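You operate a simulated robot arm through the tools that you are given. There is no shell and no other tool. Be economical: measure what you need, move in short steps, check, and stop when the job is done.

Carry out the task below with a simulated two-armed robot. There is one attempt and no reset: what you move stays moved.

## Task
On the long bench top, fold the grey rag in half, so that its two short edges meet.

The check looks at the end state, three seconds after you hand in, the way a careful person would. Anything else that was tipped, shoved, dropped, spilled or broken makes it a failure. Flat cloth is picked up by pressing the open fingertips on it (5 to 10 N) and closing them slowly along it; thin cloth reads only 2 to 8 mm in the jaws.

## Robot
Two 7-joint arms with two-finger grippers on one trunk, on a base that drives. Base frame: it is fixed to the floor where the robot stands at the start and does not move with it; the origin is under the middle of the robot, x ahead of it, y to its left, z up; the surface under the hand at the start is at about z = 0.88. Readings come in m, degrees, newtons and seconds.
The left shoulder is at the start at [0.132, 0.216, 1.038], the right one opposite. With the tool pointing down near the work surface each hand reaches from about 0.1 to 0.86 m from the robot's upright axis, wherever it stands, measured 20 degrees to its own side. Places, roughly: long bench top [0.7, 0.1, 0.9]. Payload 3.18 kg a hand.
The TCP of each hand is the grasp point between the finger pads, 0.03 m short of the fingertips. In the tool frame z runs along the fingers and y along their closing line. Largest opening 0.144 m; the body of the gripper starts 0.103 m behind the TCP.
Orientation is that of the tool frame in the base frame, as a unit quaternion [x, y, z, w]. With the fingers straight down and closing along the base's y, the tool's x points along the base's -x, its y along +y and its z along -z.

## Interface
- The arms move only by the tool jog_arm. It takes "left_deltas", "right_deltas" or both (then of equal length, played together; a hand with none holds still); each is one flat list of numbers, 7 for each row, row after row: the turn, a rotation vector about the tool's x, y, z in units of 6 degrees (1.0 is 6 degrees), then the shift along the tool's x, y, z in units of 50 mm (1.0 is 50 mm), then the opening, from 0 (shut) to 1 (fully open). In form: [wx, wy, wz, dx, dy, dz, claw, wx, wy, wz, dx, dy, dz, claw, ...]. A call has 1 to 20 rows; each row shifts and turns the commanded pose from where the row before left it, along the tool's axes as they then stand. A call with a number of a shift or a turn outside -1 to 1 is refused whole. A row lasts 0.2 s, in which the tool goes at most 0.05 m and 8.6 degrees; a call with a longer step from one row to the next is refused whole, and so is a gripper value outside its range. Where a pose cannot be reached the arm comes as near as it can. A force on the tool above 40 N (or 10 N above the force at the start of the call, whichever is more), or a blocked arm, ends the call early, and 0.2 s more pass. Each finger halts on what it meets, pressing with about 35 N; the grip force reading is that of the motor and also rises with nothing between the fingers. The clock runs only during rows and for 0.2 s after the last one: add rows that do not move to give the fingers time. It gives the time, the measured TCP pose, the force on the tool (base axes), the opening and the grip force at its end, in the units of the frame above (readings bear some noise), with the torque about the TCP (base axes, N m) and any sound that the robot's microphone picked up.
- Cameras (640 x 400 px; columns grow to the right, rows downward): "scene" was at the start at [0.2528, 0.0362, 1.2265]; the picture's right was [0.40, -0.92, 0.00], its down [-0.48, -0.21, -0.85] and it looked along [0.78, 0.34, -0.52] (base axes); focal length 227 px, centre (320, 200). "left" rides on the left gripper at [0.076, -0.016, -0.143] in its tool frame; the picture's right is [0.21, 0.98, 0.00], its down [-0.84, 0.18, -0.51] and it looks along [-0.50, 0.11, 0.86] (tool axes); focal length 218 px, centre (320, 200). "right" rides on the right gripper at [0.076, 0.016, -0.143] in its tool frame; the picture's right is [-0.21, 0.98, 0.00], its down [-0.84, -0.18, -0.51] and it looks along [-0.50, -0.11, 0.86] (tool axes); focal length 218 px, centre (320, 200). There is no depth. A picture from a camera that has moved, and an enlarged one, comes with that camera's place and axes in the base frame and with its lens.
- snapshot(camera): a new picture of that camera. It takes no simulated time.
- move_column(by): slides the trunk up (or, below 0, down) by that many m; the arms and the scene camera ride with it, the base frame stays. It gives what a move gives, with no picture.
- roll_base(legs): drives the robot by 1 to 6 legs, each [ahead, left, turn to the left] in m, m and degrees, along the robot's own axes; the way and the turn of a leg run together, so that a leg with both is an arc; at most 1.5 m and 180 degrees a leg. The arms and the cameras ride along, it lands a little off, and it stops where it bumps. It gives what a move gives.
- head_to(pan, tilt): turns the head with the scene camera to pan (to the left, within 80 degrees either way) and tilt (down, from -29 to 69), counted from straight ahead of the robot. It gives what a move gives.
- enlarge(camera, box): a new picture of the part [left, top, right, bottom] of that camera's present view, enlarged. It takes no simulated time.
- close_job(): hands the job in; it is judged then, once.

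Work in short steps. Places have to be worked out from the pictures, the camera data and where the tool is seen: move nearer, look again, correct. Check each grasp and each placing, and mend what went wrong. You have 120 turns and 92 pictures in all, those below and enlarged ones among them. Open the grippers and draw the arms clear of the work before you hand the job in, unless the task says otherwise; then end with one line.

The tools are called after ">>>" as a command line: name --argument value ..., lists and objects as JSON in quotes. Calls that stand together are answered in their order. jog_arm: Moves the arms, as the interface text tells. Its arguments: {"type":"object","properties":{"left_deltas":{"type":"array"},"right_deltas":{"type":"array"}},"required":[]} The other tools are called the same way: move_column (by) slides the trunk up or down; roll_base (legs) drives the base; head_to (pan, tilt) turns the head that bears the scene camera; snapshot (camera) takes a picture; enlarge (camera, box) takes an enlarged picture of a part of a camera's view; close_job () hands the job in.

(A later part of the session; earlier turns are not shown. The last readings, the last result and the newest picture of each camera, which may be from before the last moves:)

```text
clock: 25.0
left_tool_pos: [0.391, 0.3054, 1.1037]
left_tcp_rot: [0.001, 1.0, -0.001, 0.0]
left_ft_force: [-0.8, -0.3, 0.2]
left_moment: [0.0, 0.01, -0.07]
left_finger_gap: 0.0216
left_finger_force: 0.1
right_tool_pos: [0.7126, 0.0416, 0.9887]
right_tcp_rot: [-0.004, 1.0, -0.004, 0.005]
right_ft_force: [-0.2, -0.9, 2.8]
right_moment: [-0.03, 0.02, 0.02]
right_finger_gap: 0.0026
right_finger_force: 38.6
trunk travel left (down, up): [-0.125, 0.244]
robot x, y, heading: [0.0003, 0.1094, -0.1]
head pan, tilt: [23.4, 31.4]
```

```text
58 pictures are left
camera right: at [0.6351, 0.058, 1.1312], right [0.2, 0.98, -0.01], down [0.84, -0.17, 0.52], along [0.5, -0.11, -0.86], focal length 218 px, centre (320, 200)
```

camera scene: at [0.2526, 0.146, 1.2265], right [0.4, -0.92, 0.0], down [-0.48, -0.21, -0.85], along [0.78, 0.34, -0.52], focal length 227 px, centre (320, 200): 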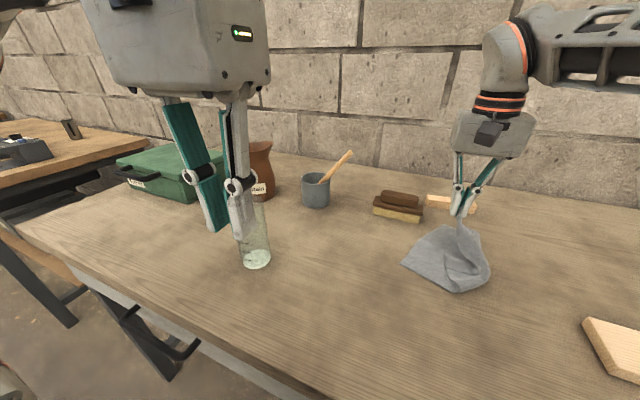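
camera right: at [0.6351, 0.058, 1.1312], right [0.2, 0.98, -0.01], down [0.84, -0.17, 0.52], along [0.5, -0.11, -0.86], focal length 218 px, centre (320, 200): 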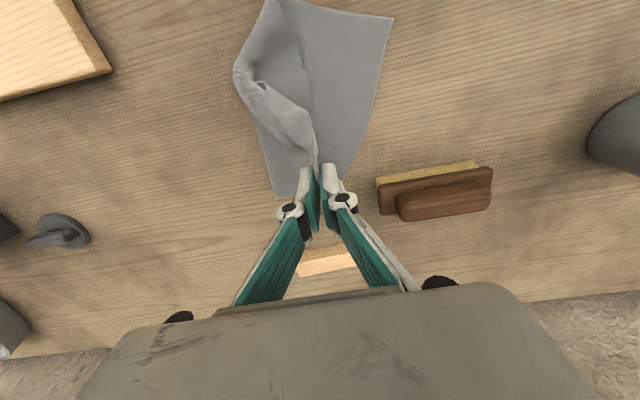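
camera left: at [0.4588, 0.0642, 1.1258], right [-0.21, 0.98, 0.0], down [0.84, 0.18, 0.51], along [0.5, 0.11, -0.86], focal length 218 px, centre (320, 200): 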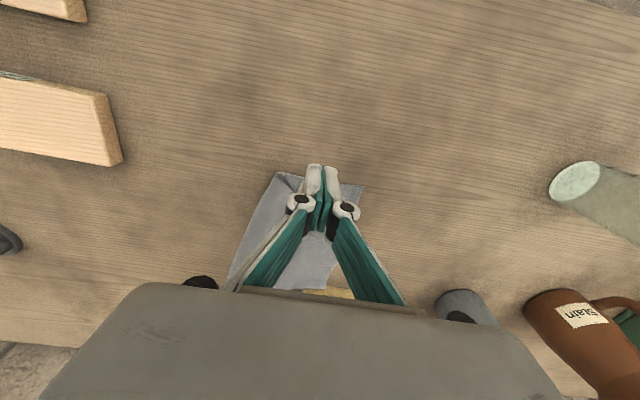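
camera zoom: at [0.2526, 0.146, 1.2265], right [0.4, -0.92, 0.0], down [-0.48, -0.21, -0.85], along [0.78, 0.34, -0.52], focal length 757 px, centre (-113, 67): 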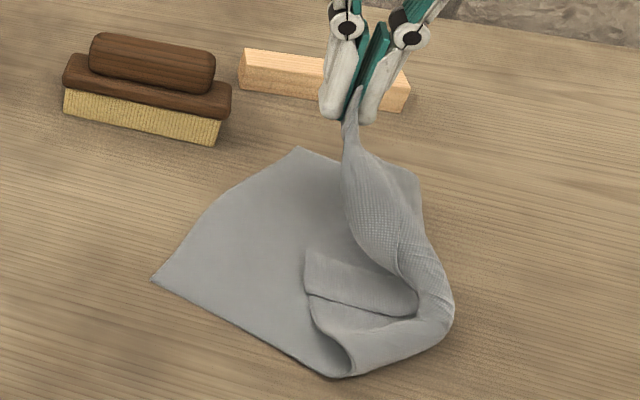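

Fold is progressing well; A is at about (0.789, 0.044), D at (0.611, 0.127). I move B over A.

>>> jog_arm --right_deltas '[0, 0, 0, -0.3, 0.06, 0.05, 0, 0, 0, 0, -0.3, 0.06, 0.1, 0, 0, 0, 0, -0.3, 0.06, 0.15, 0, 0, 0, 0, -0.3, 0.06, 0.2, 0, 0, 0, 0, 0, 0, 0.25, 0, 0, 0, 0, 0, 0, 0, 0]'

>>> snapshot --camera "right"

>>> enlarge --camera "scene" --box '[370, 180, 530, 300]'

```text
clock: 26.4
left_tool_pos: [0.3904, 0.3048, 1.1046]
left_tcp_rot: [0.001, 1.0, 0.0, 0.0]
left_ft_force: [0.5, -0.6, 0.2]
left_moment: [0.04, 0.01, -0.02]
left_finger_gap: 0.0215
left_finger_force: 0.2
right_tool_pos: [0.714, 0.0406, 0.9769]
right_tcp_rot: [-0.004, 1.0, -0.004, 0.006]
right_ft_force: [0.5, 1.2, 0.1]
right_moment: [0.1, 0.04, -0.01]
right_finger_gap: 0.0031
right_finger_force: 39.6
right hand out of reach, approached as far as the arm can: row 1, 2, 3, 4
trunk travel left (down, up): [-0.125, 0.244]
robot x, y, heading: [-0.0034, 0.1086, 0.1]
head pan, tilt: [23.4, 31.4]
```

```text
57 pictures are left
camera right: at [0.6357, 0.0571, 1.1188], right [0.2, 0.98, -0.01], down [0.84, -0.17, 0.52], along [0.51, -0.11, -0.86], focal length 218 px, centre (320, 200)
```

right: 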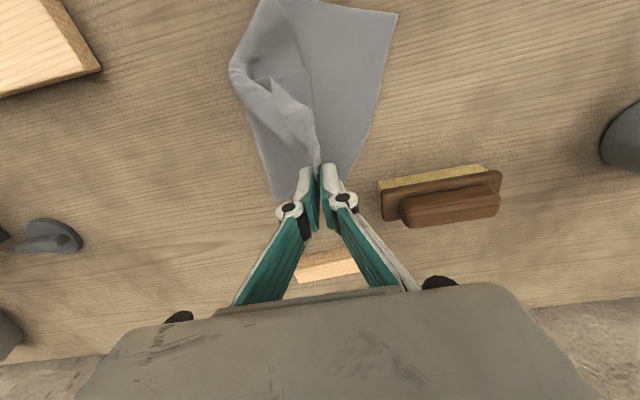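

```text
3.33 times, centred on (450, 240) of scene
camera zoom: at [0.2523, 0.1457, 1.2266], right [0.4, -0.92, 0.0], down [-0.48, -0.21, -0.85], along [0.78, 0.34, -0.52], focal length 757 px, centre (-113, 67)
```

zoom: 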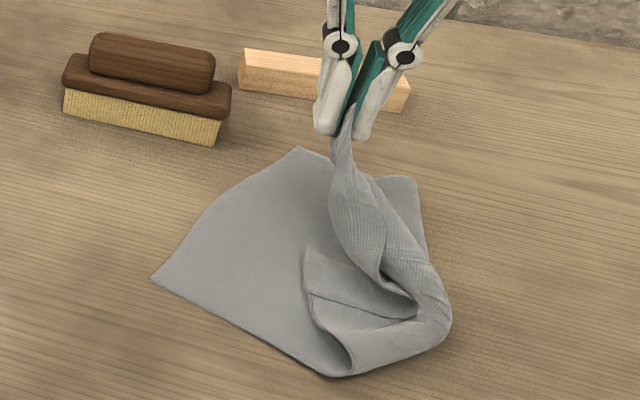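

The right arm is radially at its limit. I shift the hand right, then drive the base 0.13 m left so the target lies in front of the right shoulder.

>>> jog_arm --right_deltas '[0, 0, 0, 0, -0.35, -0.1, 0, 0, 0, 0, 0, -0.35, 0, 0, 0, 0, 0, 0, -0.35, 0, 0, 0, 0, 0, 0, -0.35, 0, 0, 0, 0, 0, 0, 0, 0, 0]'

>>> roll_base --legs '[[0, 0.13, 0]]'

>>> jog_arm --right_deltas '[0, 0, 0, -0.3, -0.2, 0, 0, 0, 0, 0, -0.3, -0.2, 0, 0, 0, 0, 0, -0.3, -0.2, 0, 0, 0, 0, 0, -0.2, -0.2, 0, 0, 0, 0, 0, 0, 0, 0, 0]'

>>> snapshot --camera "scene"

>>> snapshot --camera "right"

```text
clock: 27.6
left_tool_pos: [0.3912, 0.3056, 1.1029]
left_tcp_rot: [-0.001, 1.0, 0.0, 0.0]
left_ft_force: [1.6, 0.1, 0.3]
left_moment: [0.03, 0.02, -0.02]
left_finger_gap: 0.0215
left_finger_force: 0.0
right_tool_pos: [0.7136, -0.0219, 0.9817]
right_tcp_rot: [-0.002, 1.0, -0.003, 0.006]
right_ft_force: [0.3, 2.8, 2.7]
right_moment: [0.06, -0.03, 0.0]
right_finger_gap: 0.0
right_finger_force: 28.0
right hand out of reach, approached as far as the arm can: row 4
trunk travel left (down, up): [-0.125, 0.244]
robot x, y, heading: [0.0011, 0.1113, -0.2]
head pan, tilt: [23.4, 31.4]
```

```text
clock: 29.4
left_tool_pos: [0.3913, 0.4348, 1.1022]
left_tcp_rot: [0.001, 1.0, 0.0, 0.0]
left_ft_force: [0.3, 0.0, 0.1]
left_moment: [-0.02, 0.0, -0.02]
left_finger_gap: 0.0217
left_finger_force: 0.0
right_tool_pos: [0.7136, 0.1076, 0.9826]
right_tcp_rot: [0.0, 1.0, -0.003, 0.006]
right_ft_force: [-0.4, -0.3, 1.1]
right_moment: [-0.08, -0.03, -0.03]
right_finger_gap: 0.0022
right_finger_force: 29.8
trunk travel left (down, up): [-0.125, 0.244]
robot x, y, heading: [-0.0008, 0.2444, -0.0]
head pan, tilt: [23.4, 31.4]
```

```text
clock: 30.6
left_tool_pos: [0.3913, 0.4353, 1.102]
left_tcp_rot: [0.0, 1.0, 0.0, 0.0]
left_ft_force: [-0.7, -0.1, -0.2]
left_moment: [-0.02, -0.03, 0.0]
left_finger_gap: 0.0214
left_finger_force: 0.0
right_tool_pos: [0.7181, 0.0997, 0.9759]
right_tcp_rot: [0.0, 1.0, -0.003, 0.006]
right_ft_force: [-0.4, -0.4, 1.2]
right_moment: [-0.05, -0.02, 0.01]
right_finger_gap: 0.0024
right_finger_force: 28.8
right hand out of reach, approached as far as the arm can: row 1, 2, 3, 4
trunk travel left (down, up): [-0.125, 0.244]
robot x, y, heading: [-0.0019, 0.2402, 0.1]
head pan, tilt: [23.4, 31.4]
```

```text
55 pictures are left
camera scene: at [0.2529, 0.2759, 1.2265], right [0.4, -0.92, 0.0], down [-0.48, -0.21, -0.85], along [0.78, 0.34, -0.52], focal length 227 px, centre (320, 200)
```

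scene: 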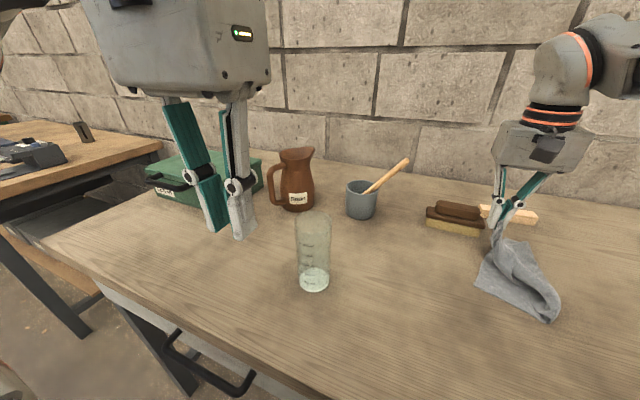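

```text
54 pictures are left
camera right: at [0.6387, 0.1167, 1.1171], right [0.21, 0.98, 0.0], down [0.84, -0.18, 0.52], along [0.51, -0.11, -0.85], focal length 218 px, centre (320, 200)
```

right: 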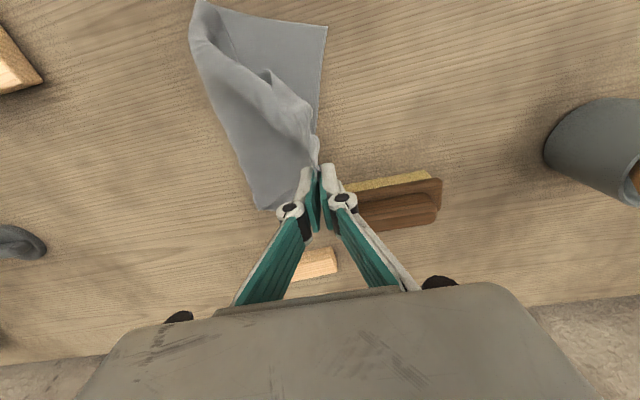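

The arm configuration is stuck at full stretch. I'll lift the rag fully by B, bring it closer to the robot, and lay it out in easier reach.

>>> jog_arm --right_deltas '[0, 0, 0, 0.4, 0, -0.5, 0, 0, 0, 0, 0.4, 0, -0.6, 0, 0, 0, 0, 0.4, 0, -0.6, 0, 0, 0, 0, 0.4, 0, -0.6, 0, 0, 0, 0, 0.2, -0.2, -0.6, 0, 0, 0, 0, 0.2, -0.2, -0.6, 0, 0, 0, 0, 0.2, -0.2, -0.6, 0, 0, 0, 0, 0.2, -0.2, -0.6, 0, 0, 0, 0, 0, 0, -0.6, 0, 0, 0, 0, 0, 0, 0, 0]'

>>> snapshot --camera "scene"

```text
clock: 32.8
left_tool_pos: [0.3916, 0.4355, 1.1035]
left_tcp_rot: [0.001, 1.0, -0.001, -0.001]
left_ft_force: [-0.3, 0.0, -0.1]
left_moment: [-0.01, -0.02, -0.01]
left_finger_gap: 0.0217
left_finger_force: 0.1
right_tool_pos: [0.6363, 0.1006, 1.0884]
right_tcp_rot: [0.001, 1.0, -0.003, 0.006]
right_ft_force: [0.1, 0.1, 0.0]
right_moment: [-0.01, 0.0, 0.01]
right_finger_gap: 0.003
right_finger_force: 30.5
right hand out of reach, approached as far as the arm can: row 5, 6, 7, 8, 9
trunk travel left (down, up): [-0.125, 0.244]
robot x, y, heading: [0.0009, 0.2408, -0.0]
head pan, tilt: [23.4, 31.4]
```

```text
53 pictures are left
camera scene: at [0.2529, 0.276, 1.2265], right [0.4, -0.92, 0.0], down [-0.48, -0.21, -0.85], along [0.78, 0.34, -0.52], focal length 227 px, centre (320, 200)
```

scene: 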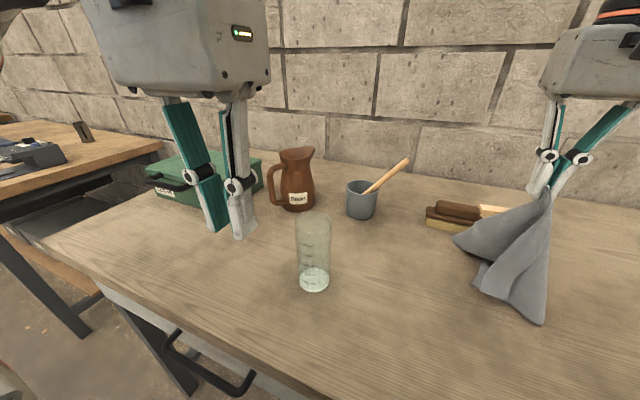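

Reach shrinks with height because the shoulders sit low, so raising the trunk will help a lot and lift the rag too.

>>> move_column --by 0.2

>>> snapshot --camera "scene"

>>> snapshot --camera "right"

```text
clock: 35.0
left_tool_pos: [0.3916, 0.4354, 1.3027]
left_tcp_rot: [0.001, 1.0, 0.0, -0.001]
left_ft_force: [0.0, -0.5, -0.3]
left_moment: [0.0, -0.02, 0.04]
left_finger_gap: 0.0214
left_finger_force: 0.1
right_tool_pos: [0.4939, 0.0998, 1.4897]
right_tcp_rot: [0.001, 0.979, -0.005, 0.206]
right_ft_force: [0.4, 0.6, 1.2]
right_moment: [0.01, 0.01, 0.0]
right_finger_gap: 0.0021
right_finger_force: 31.8
trunk travel left (down, up): [-0.325, 0.044]
robot x, y, heading: [-0.0011, 0.2417, 0.3]
head pan, tilt: [23.4, 31.4]
```

```text
52 pictures are left
camera scene: at [0.1229, 0.2764, 1.4401], right [0.4, -0.92, 0.0], down [-0.48, -0.21, -0.85], along [0.78, 0.34, -0.52], focal length 227 px, centre (320, 200)
```

scene: 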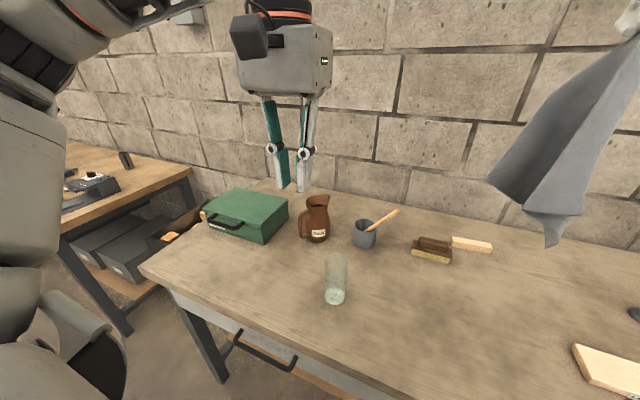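

```text
51 pictures are left
camera right: at [0.3664, 0.1168, 1.5892], right [0.19, 0.98, 0.08], down [0.57, -0.17, 0.81], along [0.8, -0.11, -0.59], focal length 218 px, centre (320, 200)
```

right: 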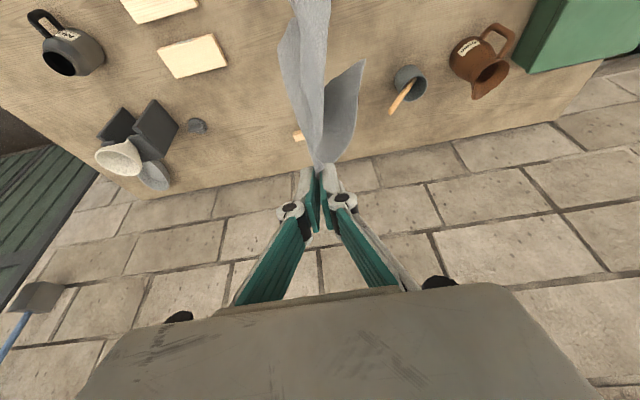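

The rag now hangs free from B. I drive the base back right by 0.17 m so the clear bench area is in front, and straighten the tool.

>>> roll_base --legs '[[0, -0.17, 0]]'

>>> jog_arm --right_deltas '[0, 0.79, 0, 0, 0, 0, 0, 0, 0.79, 0, 0, 0, 0, 0, 0, 0.79, 0, 0, 0, 0, 0, 0, 0.79, 0, 0, 0, 0, 0, 0, 0.79, 0, 0, 0, 0, 0, 0, 0, 0, 0, 0, 0, 0]'

>>> snapshot --camera "right"

>>> snapshot --camera "scene"

```text
clock: 37.1
left_tool_pos: [0.391, 0.2657, 1.3034]
left_tcp_rot: [0.002, 1.0, -0.001, 0.0]
left_ft_force: [0.4, 0.0, 0.1]
left_moment: [-0.03, 0.0, 0.0]
left_finger_gap: 0.0218
left_finger_force: 0.1
right_tool_pos: [0.4935, -0.068, 1.4909]
right_tcp_rot: [0.0, 0.978, -0.004, 0.207]
right_ft_force: [-1.8, 0.2, 2.0]
right_moment: [0.01, 0.03, 0.0]
right_finger_gap: 0.0006
right_finger_force: 31.9
trunk travel left (down, up): [-0.325, 0.044]
robot x, y, heading: [-0.0002, 0.0698, -0.2]
head pan, tilt: [23.4, 31.4]
```

```text
clock: 38.5
left_tool_pos: [0.3911, 0.2669, 1.3034]
left_tcp_rot: [0.001, 1.0, 0.0, 0.0]
left_ft_force: [-0.3, 0.1, 0.7]
left_moment: [-0.01, 0.02, 0.04]
left_finger_gap: 0.0214
left_finger_force: 0.0
right_tool_pos: [0.4942, -0.0695, 1.4897]
right_tcp_rot: [0.0, 0.979, -0.003, 0.206]
right_ft_force: [-0.9, 0.8, 0.5]
right_moment: [0.04, -0.02, -0.02]
right_finger_gap: 0.0023
right_finger_force: 36.8
right hand out of reach, approached as far as the arm can: row 1, 2, 3, 4, 5
trunk travel left (down, up): [-0.325, 0.044]
robot x, y, heading: [-0.0009, 0.0708, -0.5]
head pan, tilt: [23.4, 31.4]
```

```text
50 pictures are left
camera right: at [0.3656, -0.0515, 1.5895], right [0.19, 0.98, 0.08], down [0.56, -0.18, 0.81], along [0.8, -0.11, -0.59], focal length 218 px, centre (320, 200)
```

right: 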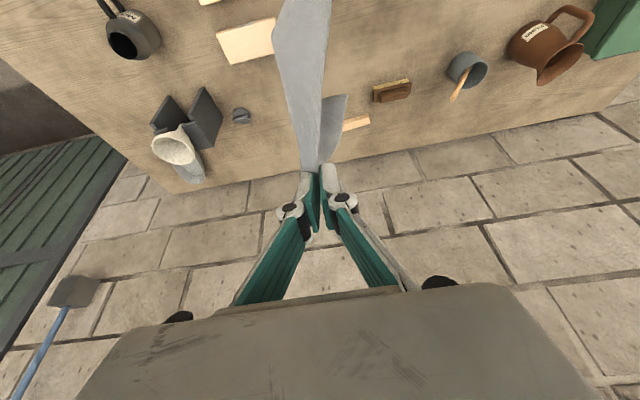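

```text
49 pictures are left
camera scene: at [0.1223, 0.108, 1.4402], right [0.39, -0.92, 0.0], down [-0.48, -0.21, -0.85], along [0.78, 0.34, -0.52], focal length 227 px, centre (320, 200)
```

scene: 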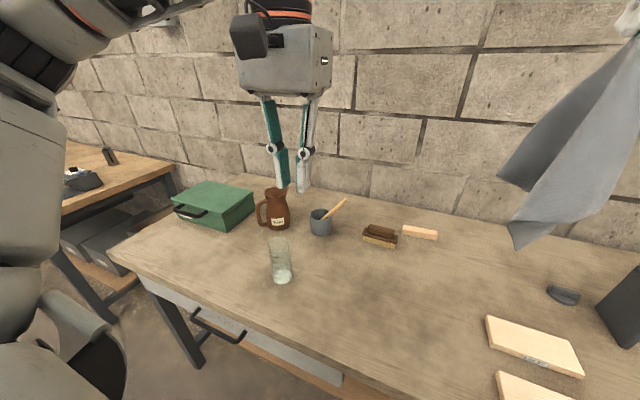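

I lower the right hand and pan the head to see it better.

>>> jog_arm --right_deltas '[0, 0, 0, 0.3, 0, 0.8, 0, 0, 0, 0, 0.3, 0, 0.8, 0, 0, 0, 0, 0.3, 0, 0.8, 0, 0, 0, 0, 0, 0, 0, 0]'

>>> head_to --pan 0 --tilt 35

>>> snapshot --camera "scene"

```text
clock: 39.5
left_tool_pos: [0.3904, 0.2675, 1.3036]
left_tcp_rot: [0.001, 1.0, -0.001, 0.0]
left_ft_force: [0.3, 0.1, 0.9]
left_moment: [-0.04, 0.0, -0.01]
left_finger_gap: 0.0216
left_finger_force: 0.1
right_tool_pos: [0.502, -0.0688, 1.3631]
right_tcp_rot: [0.0, 0.978, -0.004, 0.207]
right_ft_force: [-0.9, -0.3, -0.1]
right_moment: [0.05, 0.0, 0.02]
right_finger_gap: 0.0029
right_finger_force: 29.9
trunk travel left (down, up): [-0.325, 0.044]
robot x, y, heading: [0.0014, 0.076, -0.4]
head pan, tilt: [23.4, 31.4]
```

```text
clock: 40.4
left_tool_pos: [0.3902, 0.2673, 1.3018]
left_tcp_rot: [0.001, 1.0, 0.0, 0.0]
left_ft_force: [0.8, 0.7, -0.5]
left_moment: [-0.02, 0.01, -0.01]
left_finger_gap: 0.0216
left_finger_force: 0.1
right_tool_pos: [0.5033, -0.0702, 1.363]
right_tcp_rot: [0.0, 0.978, -0.004, 0.207]
right_ft_force: [-1.9, -0.4, 2.6]
right_moment: [-0.02, 0.04, -0.01]
right_finger_gap: 0.0
right_finger_force: 28.0
trunk travel left (down, up): [-0.325, 0.044]
robot x, y, heading: [0.003, 0.0704, 0.1]
head pan, tilt: [0.0, 35.0]
```

```text
48 pictures are left
camera scene: at [0.1278, 0.0723, 1.4346], right [0.0, -1.0, 0.0], down [-0.57, 0.0, -0.82], along [0.82, 0.0, -0.57], focal length 227 px, centre (320, 200)
```

scene: 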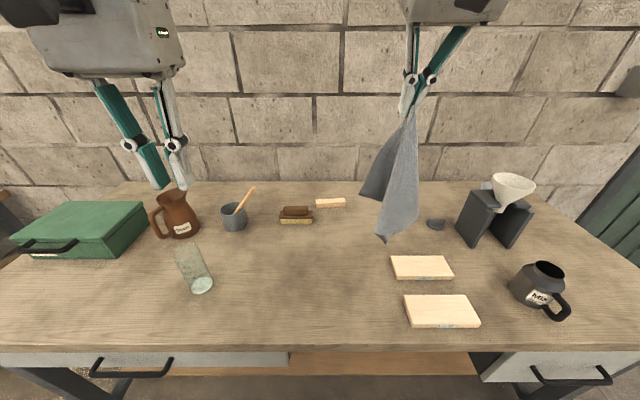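

Clear view: the rag hangs from B with C on the left, A on the right and D at the bottom. I straighten the tool first.

>>> jog_arm --right_deltas '[0, 0.8, 0, 0, 0, 0, 0, 0, 0.8, 0, 0, 0, 0, 0, 0, 0.8, 0, 0, 0, 0, 0, 0, 0.8, 0, 0, 0, 0, 0, 0, 0.8, 0, 0, 0, 0, 0, 0, 0, 0, 0, 0, 0, 0]'

```text
clock: 41.8
left_tool_pos: [0.3918, 0.2669, 1.3029]
left_tcp_rot: [0.001, 1.0, 0.0, -0.001]
left_ft_force: [0.5, -0.5, -0.1]
left_moment: [-0.02, 0.0, 0.0]
left_finger_gap: 0.0218
left_finger_force: 0.2
right_tool_pos: [0.502, -0.0696, 1.3623]
right_tcp_rot: [0.001, 0.999, -0.004, 0.04]
right_ft_force: [-0.6, 0.5, 1.2]
right_moment: [0.01, -0.04, -0.02]
right_finger_gap: 0.0021
right_finger_force: 30.5
right hand out of reach, approached as far as the arm can: row 5
trunk travel left (down, up): [-0.325, 0.044]
robot x, y, heading: [0.0018, 0.0727, -0.2]
head pan, tilt: [0.0, 35.0]
```

Now I carry it to above the lay-down start, about (0.65, 0.15, 1.26).

>>> jog_arm --right_deltas '[0, 0.2, 0, 0, 0, 0.8, 0, 0, 0.2, 0, 0, 0, 0.8, 0, 0, 0, 0, -0.35, 0.55, 0.1, 0, 0, 0, 0, -0.35, 0.55, 0.1, 0, 0, 0, 0, -0.35, 0.55, 0.05, 0, 0, 0, 0, -0.35, 0.55, 0.05, 0, 0, 0, 0, -0.35, 0.55, 0.05, 0, 0, 0, 0, -0.35, 0.55, 0.05, 0, 0, 0, 0, -0.35, 0.55, 0.05, 0, 0, 0, 0, -0.35, 0.55, 0.05, 0, 0, 0, 0, 0, 0, 0, 0, 0, 0, 0, 0, 0, 0, 0]'

>>> snapshot --camera "scene"

```text
clock: 44.4
left_tool_pos: [0.3904, 0.2668, 1.3031]
left_tcp_rot: [0.002, 1.0, 0.0, -0.001]
left_ft_force: [-0.5, -0.4, -0.4]
left_moment: [0.01, 0.02, 0.0]
left_finger_gap: 0.0217
left_finger_force: 0.1
right_tool_pos: [0.6104, 0.0854, 1.2495]
right_tcp_rot: [0.011, 1.0, 0.012, 0.019]
right_ft_force: [0.2, 0.1, 1.5]
right_moment: [0.05, 0.03, -0.01]
right_finger_gap: 0.0018
right_finger_force: 31.6
right hand out of reach, approached as far as the arm can: row 8, 9, 10
trunk travel left (down, up): [-0.325, 0.044]
robot x, y, heading: [0.001, 0.0728, -0.2]
head pan, tilt: [0.0, 35.0]
```

```text
47 pictures are left
camera scene: at [0.128, 0.0724, 1.4345], right [0.0, -1.0, 0.0], down [-0.57, 0.0, -0.82], along [0.82, 0.0, -0.57], focal length 227 px, centre (320, 200)
```

scene: 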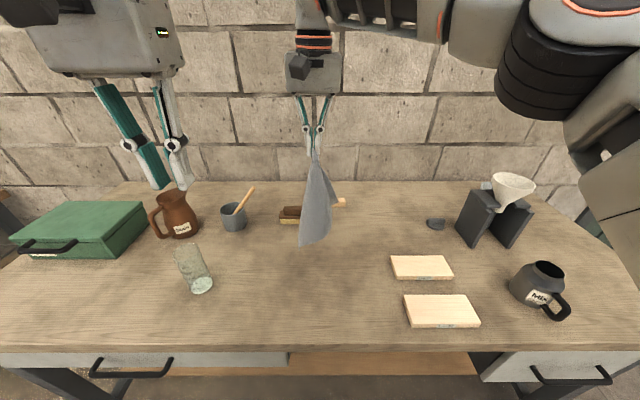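

I drive left 0.10 m so the rag ends up centred in the clear area, then begin lowering while reaching forward.

>>> roll_base --legs '[[0, 0.09, 0]]'

>>> jog_arm --right_deltas '[0, 0, 0, 0, 0, 0.3, 0, 0, 0, 0, -0.2, 0, 0.3, 0, 0, 0, 0, -0.2, 0, 0.3, 0, 0, 0, 0, -0.2, 0, 0.3, 0, 0, 0, 0, 0, 0, 0, 0, 0, 0, 0, 0, 0, 0, 0]'

>>> snapshot --camera "scene"

```text
clock: 45.8
left_tool_pos: [0.3907, 0.3584, 1.3042]
left_tcp_rot: [0.001, 1.0, 0.0, 0.0]
left_ft_force: [-0.4, 0.9, 0.2]
left_moment: [-0.01, 0.0, -0.01]
left_finger_gap: 0.0214
left_finger_force: 0.1
right_tool_pos: [0.611, 0.175, 1.248]
right_tcp_rot: [0.014, 1.0, 0.008, 0.018]
right_ft_force: [-0.5, -0.6, -1.9]
right_moment: [-0.03, -0.02, -0.01]
right_finger_gap: 0.0038
right_finger_force: 31.9
trunk travel left (down, up): [-0.325, 0.044]
robot x, y, heading: [-0.002, 0.1633, -0.2]
head pan, tilt: [0.0, 35.0]
```

```text
clock: 47.2
left_tool_pos: [0.3916, 0.3601, 1.3032]
left_tcp_rot: [0.001, 1.0, 0.0, -0.001]
left_ft_force: [0.6, -0.2, 0.5]
left_moment: [0.0, 0.0, -0.01]
left_finger_gap: 0.0217
left_finger_force: 0.1
right_tool_pos: [0.6471, 0.1685, 1.1945]
right_tcp_rot: [0.02, 0.999, 0.019, 0.02]
right_ft_force: [1.0, 0.0, -1.5]
right_moment: [0.0, 0.02, -0.01]
right_finger_gap: 0.0036
right_finger_force: 35.1
trunk travel left (down, up): [-0.325, 0.044]
robot x, y, heading: [-0.0024, 0.1663, -0.1]
head pan, tilt: [0.0, 35.0]
```

```text
46 pictures are left
camera scene: at [0.1282, 0.1646, 1.4345], right [0.0, -1.0, 0.0], down [-0.57, 0.0, -0.82], along [0.82, 0.0, -0.57], focal length 227 px, centre (320, 200)
```

scene: 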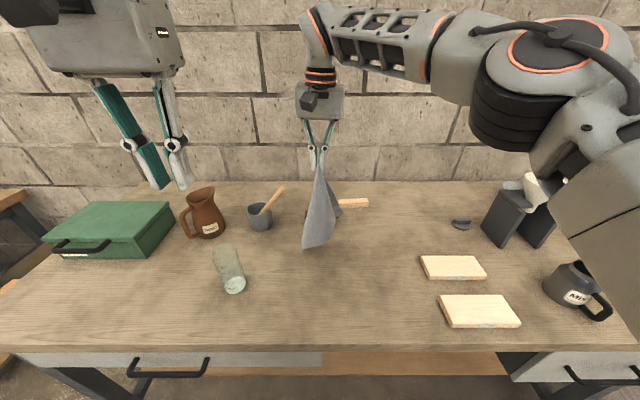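

D is about touching. I lay the rag toward the near right, descending as I go.

>>> jog_arm --right_deltas '[0, 0, 0, 0.358, -0.273, 0.426, 0, 0, 0, 0, 0.358, -0.273, 0.426, 0, 0, 0, 0, 0.358, -0.273, 0.426, 0, 0, 0, 0, 0.358, -0.273, 0.426, 0, 0, 0, 0, 0.358, -0.273, 0.426, 0, 0, 0, 0, 0.358, -0.273, 0.426, 0, 0, 0, 0, 0.358, -0.273, 0.426, 0, 0, 0, 0, 0.358, -0.273, 0.426, 0, 0, 0, 0, 0.358, -0.273, 0.426, 0, 0, 0, 0, 0, 0, 0, 0, 0, 0, 0, 0, 0, 0, 0]'

>>> snapshot --camera "scene"

```text
clock: 49.6
left_tool_pos: [0.3907, 0.3592, 1.3033]
left_tcp_rot: [0.001, 1.0, 0.0, 0.0]
left_ft_force: [0.4, 0.8, -0.2]
left_moment: [0.03, -0.03, 0.0]
left_finger_gap: 0.0214
left_finger_force: 0.1
right_tool_pos: [0.4872, 0.058, 0.9891]
right_tcp_rot: [0.014, 1.0, 0.008, 0.019]
right_ft_force: [-0.5, -0.5, 1.6]
right_moment: [0.07, -0.02, -0.01]
right_finger_gap: 0.0012
right_finger_force: 30.2
trunk travel left (down, up): [-0.325, 0.044]
robot x, y, heading: [-0.0007, 0.1651, 0.0]
head pan, tilt: [0.0, 35.0]
```

```text
45 pictures are left
camera scene: at [0.1279, 0.1643, 1.4346], right [0.0, -1.0, 0.0], down [-0.57, 0.0, -0.82], along [0.82, 0.0, -0.57], focal length 227 px, centre (320, 200)
```

scene: 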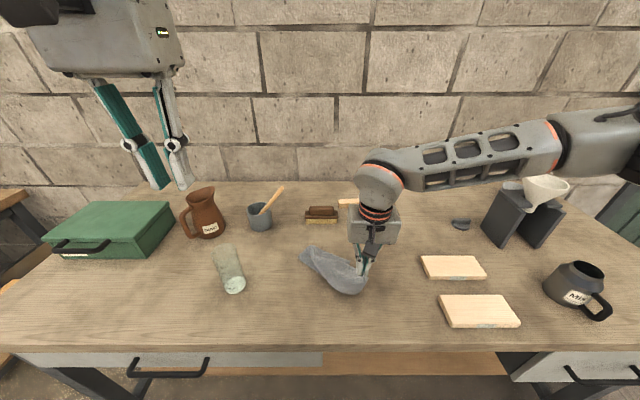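

I continue the last part of the lay-down with a small extra pull to straighten.

>>> jog_arm --right_deltas '[0, 0, 0, 0.358, -0.273, 0.3, 0, 0, 0, 0, 0.358, -0.273, 0.3, 0, 0, 0, 0, 0.358, -0.273, 0.3, 0, 0, 0, 0, 0.358, -0.273, 0.2, 0, 0, 0, 0, 0, 0, 0, 0, 0, 0, 0, 0, 0, 0, 0]'

>>> enlarge --camera "scene" --box '[280, 220, 460, 340]'

>>> snapshot --camera "right"

```text
clock: 51.0
left_tool_pos: [0.39, 0.3595, 1.3023]
left_tcp_rot: [0.001, 1.0, 0.0, 0.0]
left_ft_force: [0.4, -0.3, 0.2]
left_moment: [-0.01, 0.02, -0.02]
left_finger_gap: 0.0217
left_finger_force: 0.1
right_tool_pos: [0.4177, 0.0058, 0.9289]
right_tcp_rot: [0.014, 1.0, 0.008, 0.018]
right_ft_force: [0.6, -0.2, -0.1]
right_moment: [-0.01, -0.05, -0.03]
right_finger_gap: 0.0023
right_finger_force: 30.1
trunk travel left (down, up): [-0.325, 0.044]
robot x, y, heading: [-0.0018, 0.1657, -0.3]
head pan, tilt: [0.0, 35.0]
```

```text
3.33 times, centred on (370, 280) of scene
camera zoom: at [0.1279, 0.1644, 1.4346], right [0.0, -1.0, 0.0], down [-0.57, 0.0, -0.82], along [0.82, 0.0, -0.57], focal length 757 px, centre (153, -67)
```

zoom: 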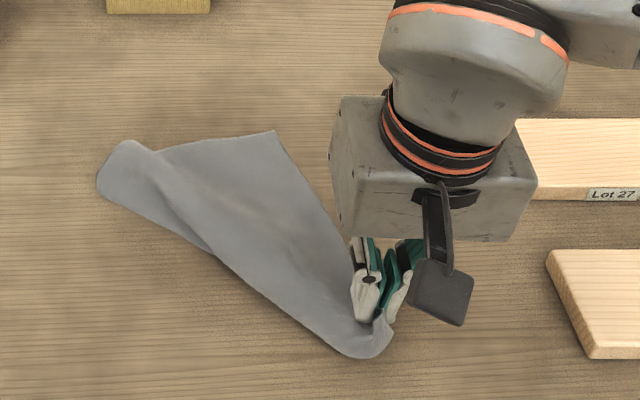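

```text
43 pictures are left
camera right: at [0.3372, 0.0229, 1.0693], right [0.23, 0.97, 0.02], down [0.82, -0.21, 0.54], along [0.53, -0.11, -0.84], focal length 218 px, centre (320, 200)
```

right: 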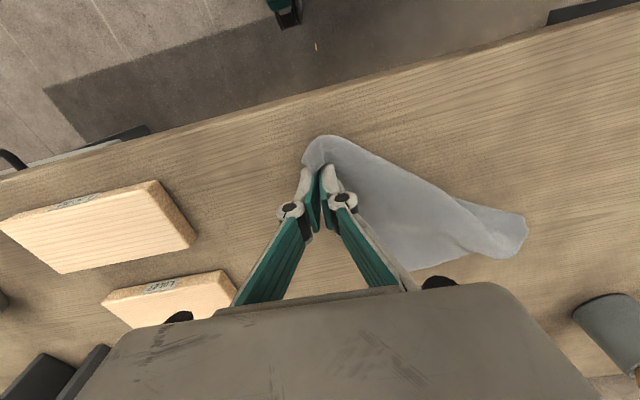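

I release B gently, rise, and look from above to understand the rag's layers.

>>> jog_arm --right_deltas '[0, 0, 0, 0, 0, 0.2, 0, 0, 0, 0, 0, 0, 0.05, 0.1, 0, 0, 0, 0, 0, 0, 0.2, 0, 0, 0, 0, 0, 0, 0.2, 0, 0, 0, 0, 0, -0.5, 0.2, 0, 0, 0, 0.3, 0, -0.9, 0.2, 0, 0, 0, 0.3, 0, -0.9, 0.2, 0, 0, 0, 0.3, 0, -0.9, 0.2, 0, 0, 0, 0, 0, -0.9, 0.2, 0, 0, 0, 0, 0, 0, 0.2]'

>>> snapshot --camera "right"

>>> enlarge --camera "scene" --box '[280, 220, 460, 340]'

```text
clock: 53.2
left_tool_pos: [0.3915, 0.3594, 1.303]
left_tcp_rot: [0.001, 1.0, 0.0, 0.0]
left_ft_force: [0.6, 1.0, 0.7]
left_moment: [-0.02, 0.01, 0.01]
left_finger_gap: 0.0215
left_finger_force: 0.1
right_tool_pos: [0.3655, 0.0043, 1.1208]
right_tcp_rot: [0.014, 1.0, 0.008, 0.018]
right_ft_force: [-0.4, -0.7, -0.6]
right_moment: [0.01, -0.01, 0.0]
right_finger_gap: 0.0287
right_finger_force: 0.0
trunk travel left (down, up): [-0.325, 0.044]
robot x, y, heading: [-0.0013, 0.1669, -0.2]
head pan, tilt: [0.0, 35.0]
```

```text
42 pictures are left
camera right: at [0.2838, 0.0208, 1.2603], right [0.24, 0.97, 0.02], down [0.82, -0.21, 0.54], along [0.52, -0.11, -0.84], focal length 218 px, centre (320, 200)
```

right: 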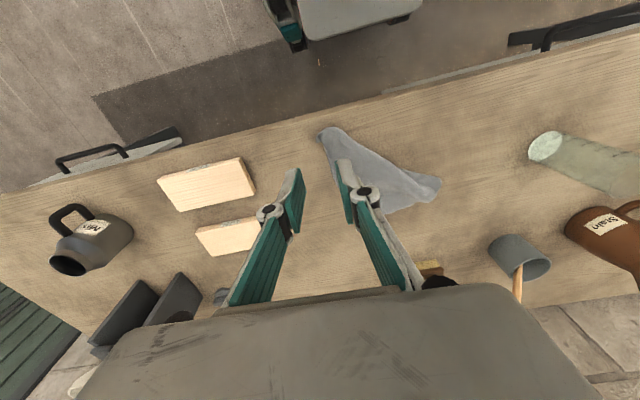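

```text
3.33 times, centred on (370, 280) of scene
camera zoom: at [0.1284, 0.1645, 1.4345], right [0.0, -1.0, 0.0], down [-0.57, 0.0, -0.82], along [0.82, 0.0, -0.57], focal length 757 px, centre (153, -67)
```

zoom: 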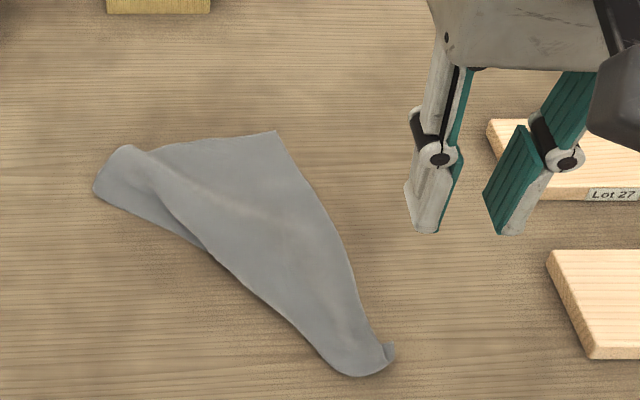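

The upper layer shows a clean free corner P at about (0.60, 0.05) and B at (0.40, 0.00), adjacent corners of one edge. I'll take B with the left and P with the right and hang the rag to open it. First I drive the base right and position the right hand over P.

>>> roll_base --legs '[[0, -0.14, 0]]'

>>> jog_arm --right_deltas '[0.15, 0.35, -0.27, 0, 0, 0, 0.25, 0, 0, 0, -0.531, 0.5, 0.4, 0.25, 0, 0, 0, -0.531, 0.5, 0.4, 0.25, 0, 0, 0, -0.531, 0.5, 0.4, 0.25, 0, 0, 0, -0.531, 0.5, 0.4, 0.25, 0, 0, 0, -0.531, 0.5, 0.4, 0.25, 0, 0, 0, -0.531, 0.5, 0.4, 0.25, 0, 0, 0, -0.531, 0.5, 0.4, 0.25, 0, 0, 0, -0.531, 0.5, 0.4, 0.25, 0, 0, 0, 0, 0, 0, 0.25]'

>>> snapshot --camera "right"

```text
clock: 55.1
left_tool_pos: [0.3912, 0.2195, 1.3021]
left_tcp_rot: [0.001, 1.0, 0.0, 0.0]
left_ft_force: [-0.3, -0.9, 0.0]
left_moment: [0.01, 0.01, 0.04]
left_finger_gap: 0.0213
left_finger_force: 0.0
right_tool_pos: [0.364, -0.1346, 1.1204]
right_tcp_rot: [0.012, 1.0, 0.009, 0.018]
right_ft_force: [0.4, -0.2, 0.6]
right_moment: [0.02, 0.01, 0.01]
right_finger_gap: 0.0289
right_finger_force: 0.1
trunk travel left (down, up): [-0.325, 0.044]
robot x, y, heading: [0.002, 0.0289, -0.3]
head pan, tilt: [0.0, 35.0]
```

```text
clock: 57.3
left_tool_pos: [0.3907, 0.2183, 1.3032]
left_tcp_rot: [0.002, 1.0, 0.0, -0.001]
left_ft_force: [1.0, -0.4, 0.4]
left_moment: [0.01, -0.01, -0.01]
left_finger_gap: 0.0216
left_finger_force: 0.0
right_tool_pos: [0.5776, 0.0644, 0.9591]
right_tcp_rot: [0.0, 1.0, 0.001, 0.0]
right_ft_force: [0.1, 0.0, -0.4]
right_moment: [0.02, -0.01, -0.02]
right_finger_gap: 0.0361
right_finger_force: 0.1
trunk travel left (down, up): [-0.325, 0.044]
robot x, y, heading: [-0.0001, 0.022, -0.3]
head pan, tilt: [0.0, 35.0]
```

```text
40 pictures are left
camera right: at [0.5008, 0.0809, 1.102], right [0.21, 0.98, 0.0], down [0.84, -0.18, 0.51], along [0.5, -0.1, -0.86], focal length 218 px, centre (320, 200)
```

right: 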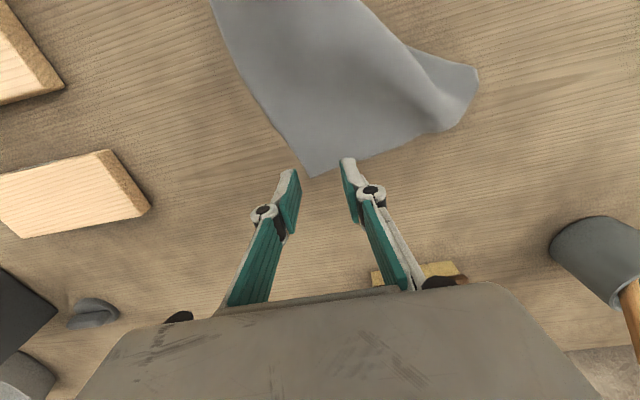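

P is confirmed at (0.60, 0.052). I lower the right hand close to contact.

>>> jog_arm --right_deltas '[0, 0, 0, 0.06, 0, 0.3, 0.25, 0, 0, 0, 0, 0, 0.3, 0.25, 0, 0, 0, 0, 0, 0.2, 0.25, 0, 0, 0, 0, 0, 0.12, 0.25, 0, 0, 0, 0, 0, 0.06, 0.25, 0, 0, 0, 0, 0, 0, 0.25]'

```text
clock: 58.7
left_tool_pos: [0.3908, 0.2204, 1.3025]
left_tcp_rot: [0.0, 1.0, 0.0, 0.0]
left_ft_force: [-0.2, 0.2, 0.6]
left_moment: [0.01, -0.01, 0.01]
left_finger_gap: 0.0219
left_finger_force: 0.2
right_tool_pos: [0.5744, 0.0651, 0.9106]
right_tcp_rot: [0.0, 1.0, 0.0, 0.001]
right_ft_force: [-0.9, -0.4, 6.2]
right_moment: [-0.01, 0.04, 0.02]
right_finger_gap: 0.0359
right_finger_force: 0.0
trunk travel left (down, up): [-0.325, 0.044]
robot x, y, heading: [-0.002, 0.0242, -0.0]
head pan, tilt: [0.0, 35.0]
```

Contact is at 6 N; I press slightly more and close slowly.

>>> jog_arm --right_deltas '[0, 0, 0, 0, 0, 0.02, 0.25, 0, 0, 0, 0, 0, 0, 0.23, 0, 0, 0, 0, 0, 0, 0.21, 0, 0, 0, 0, 0, 0, 0.19, 0, 0, 0, 0, 0, 0, 0.17, 0, 0, 0, 0, 0, 0, 0.15, 0, 0, 0, 0, 0, 0, 0.13, 0, 0, 0, 0, 0, 0, 0.11, 0, 0, 0, 0, 0, 0, 0.09, 0, 0, 0, 0, 0, 0, 0.07, 0, 0, 0, 0, 0, 0, 0.05, 0, 0, 0, 0, 0, 0, 0.03, 0, 0, 0, 0, 0, 0, 0.01, 0, 0, 0, 0, 0, 0, 0, 0, 0, 0, 0, 0, 0, 0, 0, 0, 0, 0, 0, 0, 0]'

>>> enlarge --camera "right" --box '[200, 60, 500, 240]'

```text
clock: 62.1
left_tool_pos: [0.3909, 0.2191, 1.3027]
left_tcp_rot: [0.001, 1.0, 0.0, 0.0]
left_ft_force: [-0.7, 1.0, 0.3]
left_moment: [0.0, 0.0, 0.0]
left_finger_gap: 0.0214
left_finger_force: 0.1
right_tool_pos: [0.5745, 0.0654, 0.9105]
right_tcp_rot: [0.0, 1.0, -0.001, 0.001]
right_ft_force: [0.1, 0.0, -0.4]
right_moment: [-0.14, -0.02, 0.0]
right_finger_gap: 0.0065
right_finger_force: 45.5
trunk travel left (down, up): [-0.325, 0.044]
robot x, y, heading: [-0.0026, 0.0278, -0.3]
head pan, tilt: [0.0, 35.0]
```

```text
2.13 times, centred on (350, 150) of right
camera zoom: at [0.4974, 0.0812, 1.0525], right [0.21, 0.98, 0.0], down [0.84, -0.18, 0.51], along [0.5, -0.11, -0.86], focal length 466 px, centre (256, 307)
```

zoom: 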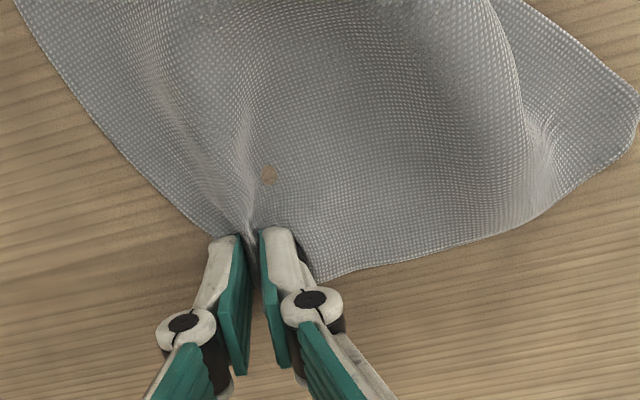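

The right has P with 6.5 mm. I bring the left hand above B, stopping higher to check clearance.

>>> jog_arm --left_deltas '[0, 0, 0, 0, 0, 0.8, 0.25, 0, 0, 0, 0, 0, 0.8, 0.25, 0, 0, 0, -0.08, -0.5, 0.6, 0.25, 0, 0, 0, -0.08, -0.5, 0.5, 0.25, 0, 0, 0, -0.08, -0.5, 0.5, 0.25, 0, 0, 0, -0.08, -0.5, 0.4, 0.25, 0, 0, 0, -0.08, -0.5, 0.4, 0.25, 0, 0, 0, -0.08, -0.5, 0.4, 0.25, 0, 0, 0, -0.08, -0.5, 0.4, 0.25, 0, 0, 0, -0.08, -0.44, 0.4, 0.25, 0, 0, 0, 0, 0, 0, 0.25]'

>>> snapshot --camera "left"

>>> snapshot --camera "scene"

```text
clock: 64.5
left_tool_pos: [0.4214, 0.0242, 1.0436]
left_tcp_rot: [0.002, 1.0, 0.0, 0.0]
left_ft_force: [0.5, -0.1, 0.2]
left_moment: [-0.01, 0.02, 0.02]
left_finger_gap: 0.0362
left_finger_force: 0.0
right_tool_pos: [0.5736, 0.0662, 0.9101]
right_tcp_rot: [0.0, 1.0, 0.0, 0.001]
right_ft_force: [0.5, 1.3, 4.0]
right_moment: [-0.07, 0.03, 0.02]
right_finger_gap: 0.0013
right_finger_force: 35.6
trunk travel left (down, up): [-0.325, 0.044]
robot x, y, heading: [-0.0013, 0.025, 0.1]
head pan, tilt: [0.0, 35.0]
```

```text
38 pictures are left
camera left: at [0.3444, 0.0087, 1.1847], right [-0.21, 0.98, 0.0], down [0.84, 0.18, 0.51], along [0.5, 0.1, -0.86], focal length 218 px, centre (320, 200)
```

left: 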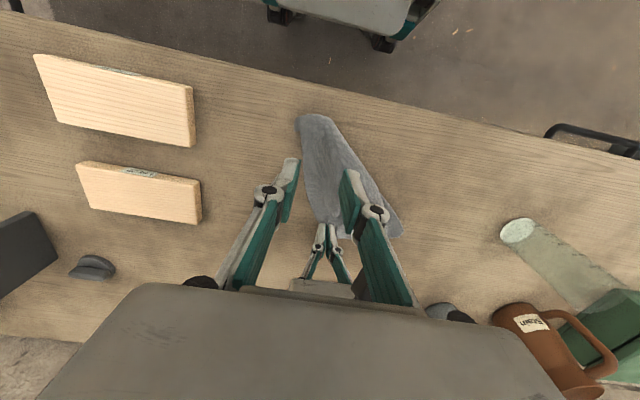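

```text
37 pictures are left
camera scene: at [0.1273, 0.0257, 1.4346], right [0.0, -1.0, 0.0], down [-0.57, 0.0, -0.82], along [0.82, 0.0, -0.57], focal length 227 px, centre (320, 200)
```

scene: 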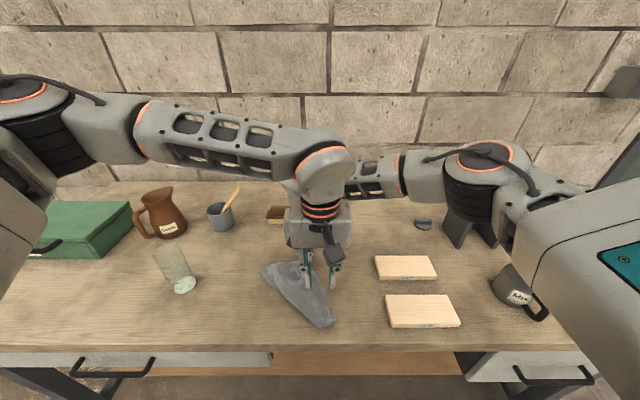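

Elbows are clear. I lower the left near contact at B's end.

>>> jog_arm --left_deltas '[0, 0, 0, 0, -0.02, 0.5, 0.25, 0, 0, 0, 0, -0.02, 0.5, 0.25, 0, 0, 0, 0, 0, 0.5, 0.25, 0, 0, 0, 0, 0, 0.5, 0.25, 0, 0, 0, 0, 0, 0.4, 0.25, 0, 0, 0, 0, 0, 0.14, 0.25, 0, 0, 0, 0, 0, 0.06, 0.25, 0, 0, 0, 0, 0, 0, 0.25]'

```text
clock: 66.3
left_tool_pos: [0.421, 0.0189, 0.9122]
left_tcp_rot: [0.0, 1.0, 0.0, 0.0]
left_ft_force: [0.4, 0.2, 8.3]
left_moment: [0.23, 0.03, 0.01]
left_finger_gap: 0.0363
left_finger_force: 0.4
right_tool_pos: [0.5736, 0.065, 0.9105]
right_tcp_rot: [-0.001, 1.0, 0.0, 0.001]
right_ft_force: [0.7, 1.0, -1.8]
right_moment: [-0.09, 0.01, 0.0]
right_finger_gap: 0.0027
right_finger_force: 32.6
trunk travel left (down, up): [-0.325, 0.044]
robot x, y, heading: [-0.0031, 0.0247, -0.2]
head pan, tilt: [0.0, 35.0]
```

8 N, though mostly on the inner finger, so I press 0.8 mm more and close slowly.

>>> jog_arm --left_deltas '[0, 0, 0, 0, 0, 0.016, 0.25, 0, 0, 0, 0, 0, 0, 0.23, 0, 0, 0, 0, 0, 0, 0.21, 0, 0, 0, 0, 0, 0, 0.19, 0, 0, 0, 0, 0, 0, 0.17, 0, 0, 0, 0, 0, 0, 0.15, 0, 0, 0, 0, 0, 0, 0.13, 0, 0, 0, 0, 0, 0, 0.11, 0, 0, 0, 0, 0, 0, 0.09, 0, 0, 0, 0, 0, 0, 0.07, 0, 0, 0, 0, 0, 0, 0.05, 0, 0, 0, 0, 0, 0, 0.03, 0, 0, 0, 0, 0, 0, 0.01, 0, 0, 0, 0, 0, 0, 0, 0, 0, 0, 0, 0, 0, 0, 0, 0, 0, 0, 0, 0, 0]'

>>> enlarge --camera "left" --box '[200, 60, 500, 240]'

```text
clock: 69.7
left_tool_pos: [0.4213, 0.0199, 0.9111]
left_tcp_rot: [0.0, 1.0, 0.0, 0.0]
left_ft_force: [0.3, 0.1, 1.2]
left_moment: [0.07, -0.02, 0.01]
left_finger_gap: 0.0053
left_finger_force: 42.2
right_tool_pos: [0.5736, 0.0643, 0.9095]
right_tcp_rot: [0.001, 1.0, 0.0, 0.001]
right_ft_force: [-0.1, -1.0, 1.8]
right_moment: [0.02, -0.01, -0.01]
right_finger_gap: 0.0013
right_finger_force: 34.3
trunk travel left (down, up): [-0.325, 0.044]
robot x, y, heading: [-0.0023, 0.0222, 0.1]
head pan, tilt: [0.0, 35.0]
```

```text
2.13 times, centred on (350, 150) of left
camera zoom: at [0.3448, 0.005, 1.054], right [-0.21, 0.98, 0.0], down [0.84, 0.18, 0.51], along [0.5, 0.1, -0.86], focal length 466 px, centre (256, 307)
```

zoom: 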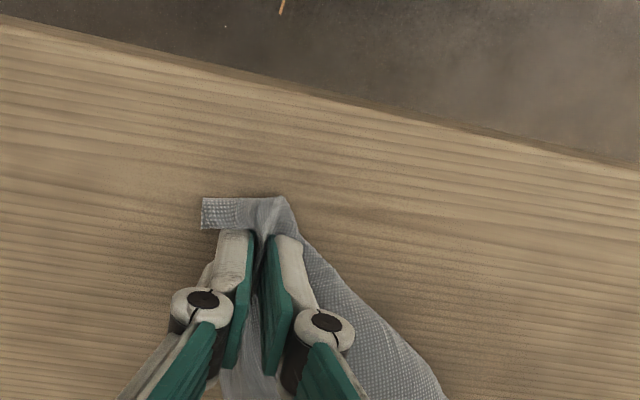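

Both hold (5.3 mm and cloth visible). I lift both straight up together by 0.15 m, slowly.

>>> jog_arm --left_deltas '[0, 0, 0, 0, 0, -0.3, 0, 0, 0, 0, 0, 0, -0.3, 0, 0, 0, 0, 0, 0, -0.4, 0, 0, 0, 0, 0, 0, -0.4, 0, 0, 0, 0, 0, 0, -0.4, 0, 0, 0, 0, 0, 0, -0.4, 0, 0, 0, 0, 0, 0, -0.4, 0, 0, 0, 0, 0, 0, -0.4, 0, 0, 0, 0, 0, 0, 0, 0]' --right_deltas '[0, 0, 0, 0, 0, -0.3, 0, 0, 0, 0, 0, 0, -0.3, 0, 0, 0, 0, 0, 0, -0.4, 0, 0, 0, 0, 0, 0, -0.4, 0, 0, 0, 0, 0, 0, -0.4, 0, 0, 0, 0, 0, 0, -0.4, 0, 0, 0, 0, 0, 0, -0.4, 0, 0, 0, 0, 0, 0, -0.4, 0, 0, 0, 0, 0, 0, 0, 0]'

>>> snapshot --camera "scene"

```text
clock: 71.7
left_tool_pos: [0.4231, 0.0187, 1.062]
left_tcp_rot: [0.002, 1.0, 0.0, 0.0]
left_ft_force: [0.7, -0.5, 1.2]
left_moment: [-0.33, -0.04, -0.01]
left_finger_gap: 0.0011
left_finger_force: 28.5
right_tool_pos: [0.5754, 0.0651, 1.0596]
right_tcp_rot: [0.0, 1.0, 0.0, 0.001]
right_ft_force: [0.0, -0.4, -0.9]
right_moment: [-0.05, 0.01, 0.03]
right_finger_gap: 0.0053
right_finger_force: 36.1
trunk travel left (down, up): [-0.325, 0.044]
robot x, y, heading: [-0.0012, 0.0255, -0.3]
head pan, tilt: [0.0, 35.0]
```

```text
35 pictures are left
camera scene: at [0.1279, 0.0246, 1.4345], right [0.0, -1.0, 0.0], down [-0.57, 0.0, -0.82], along [0.82, 0.0, -0.57], focal length 227 px, centre (320, 200)
```

scene: 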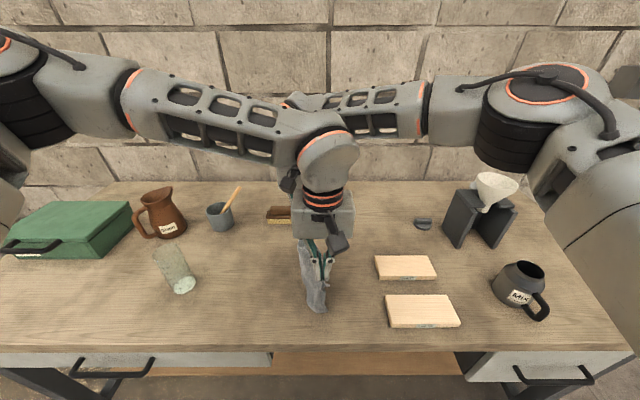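

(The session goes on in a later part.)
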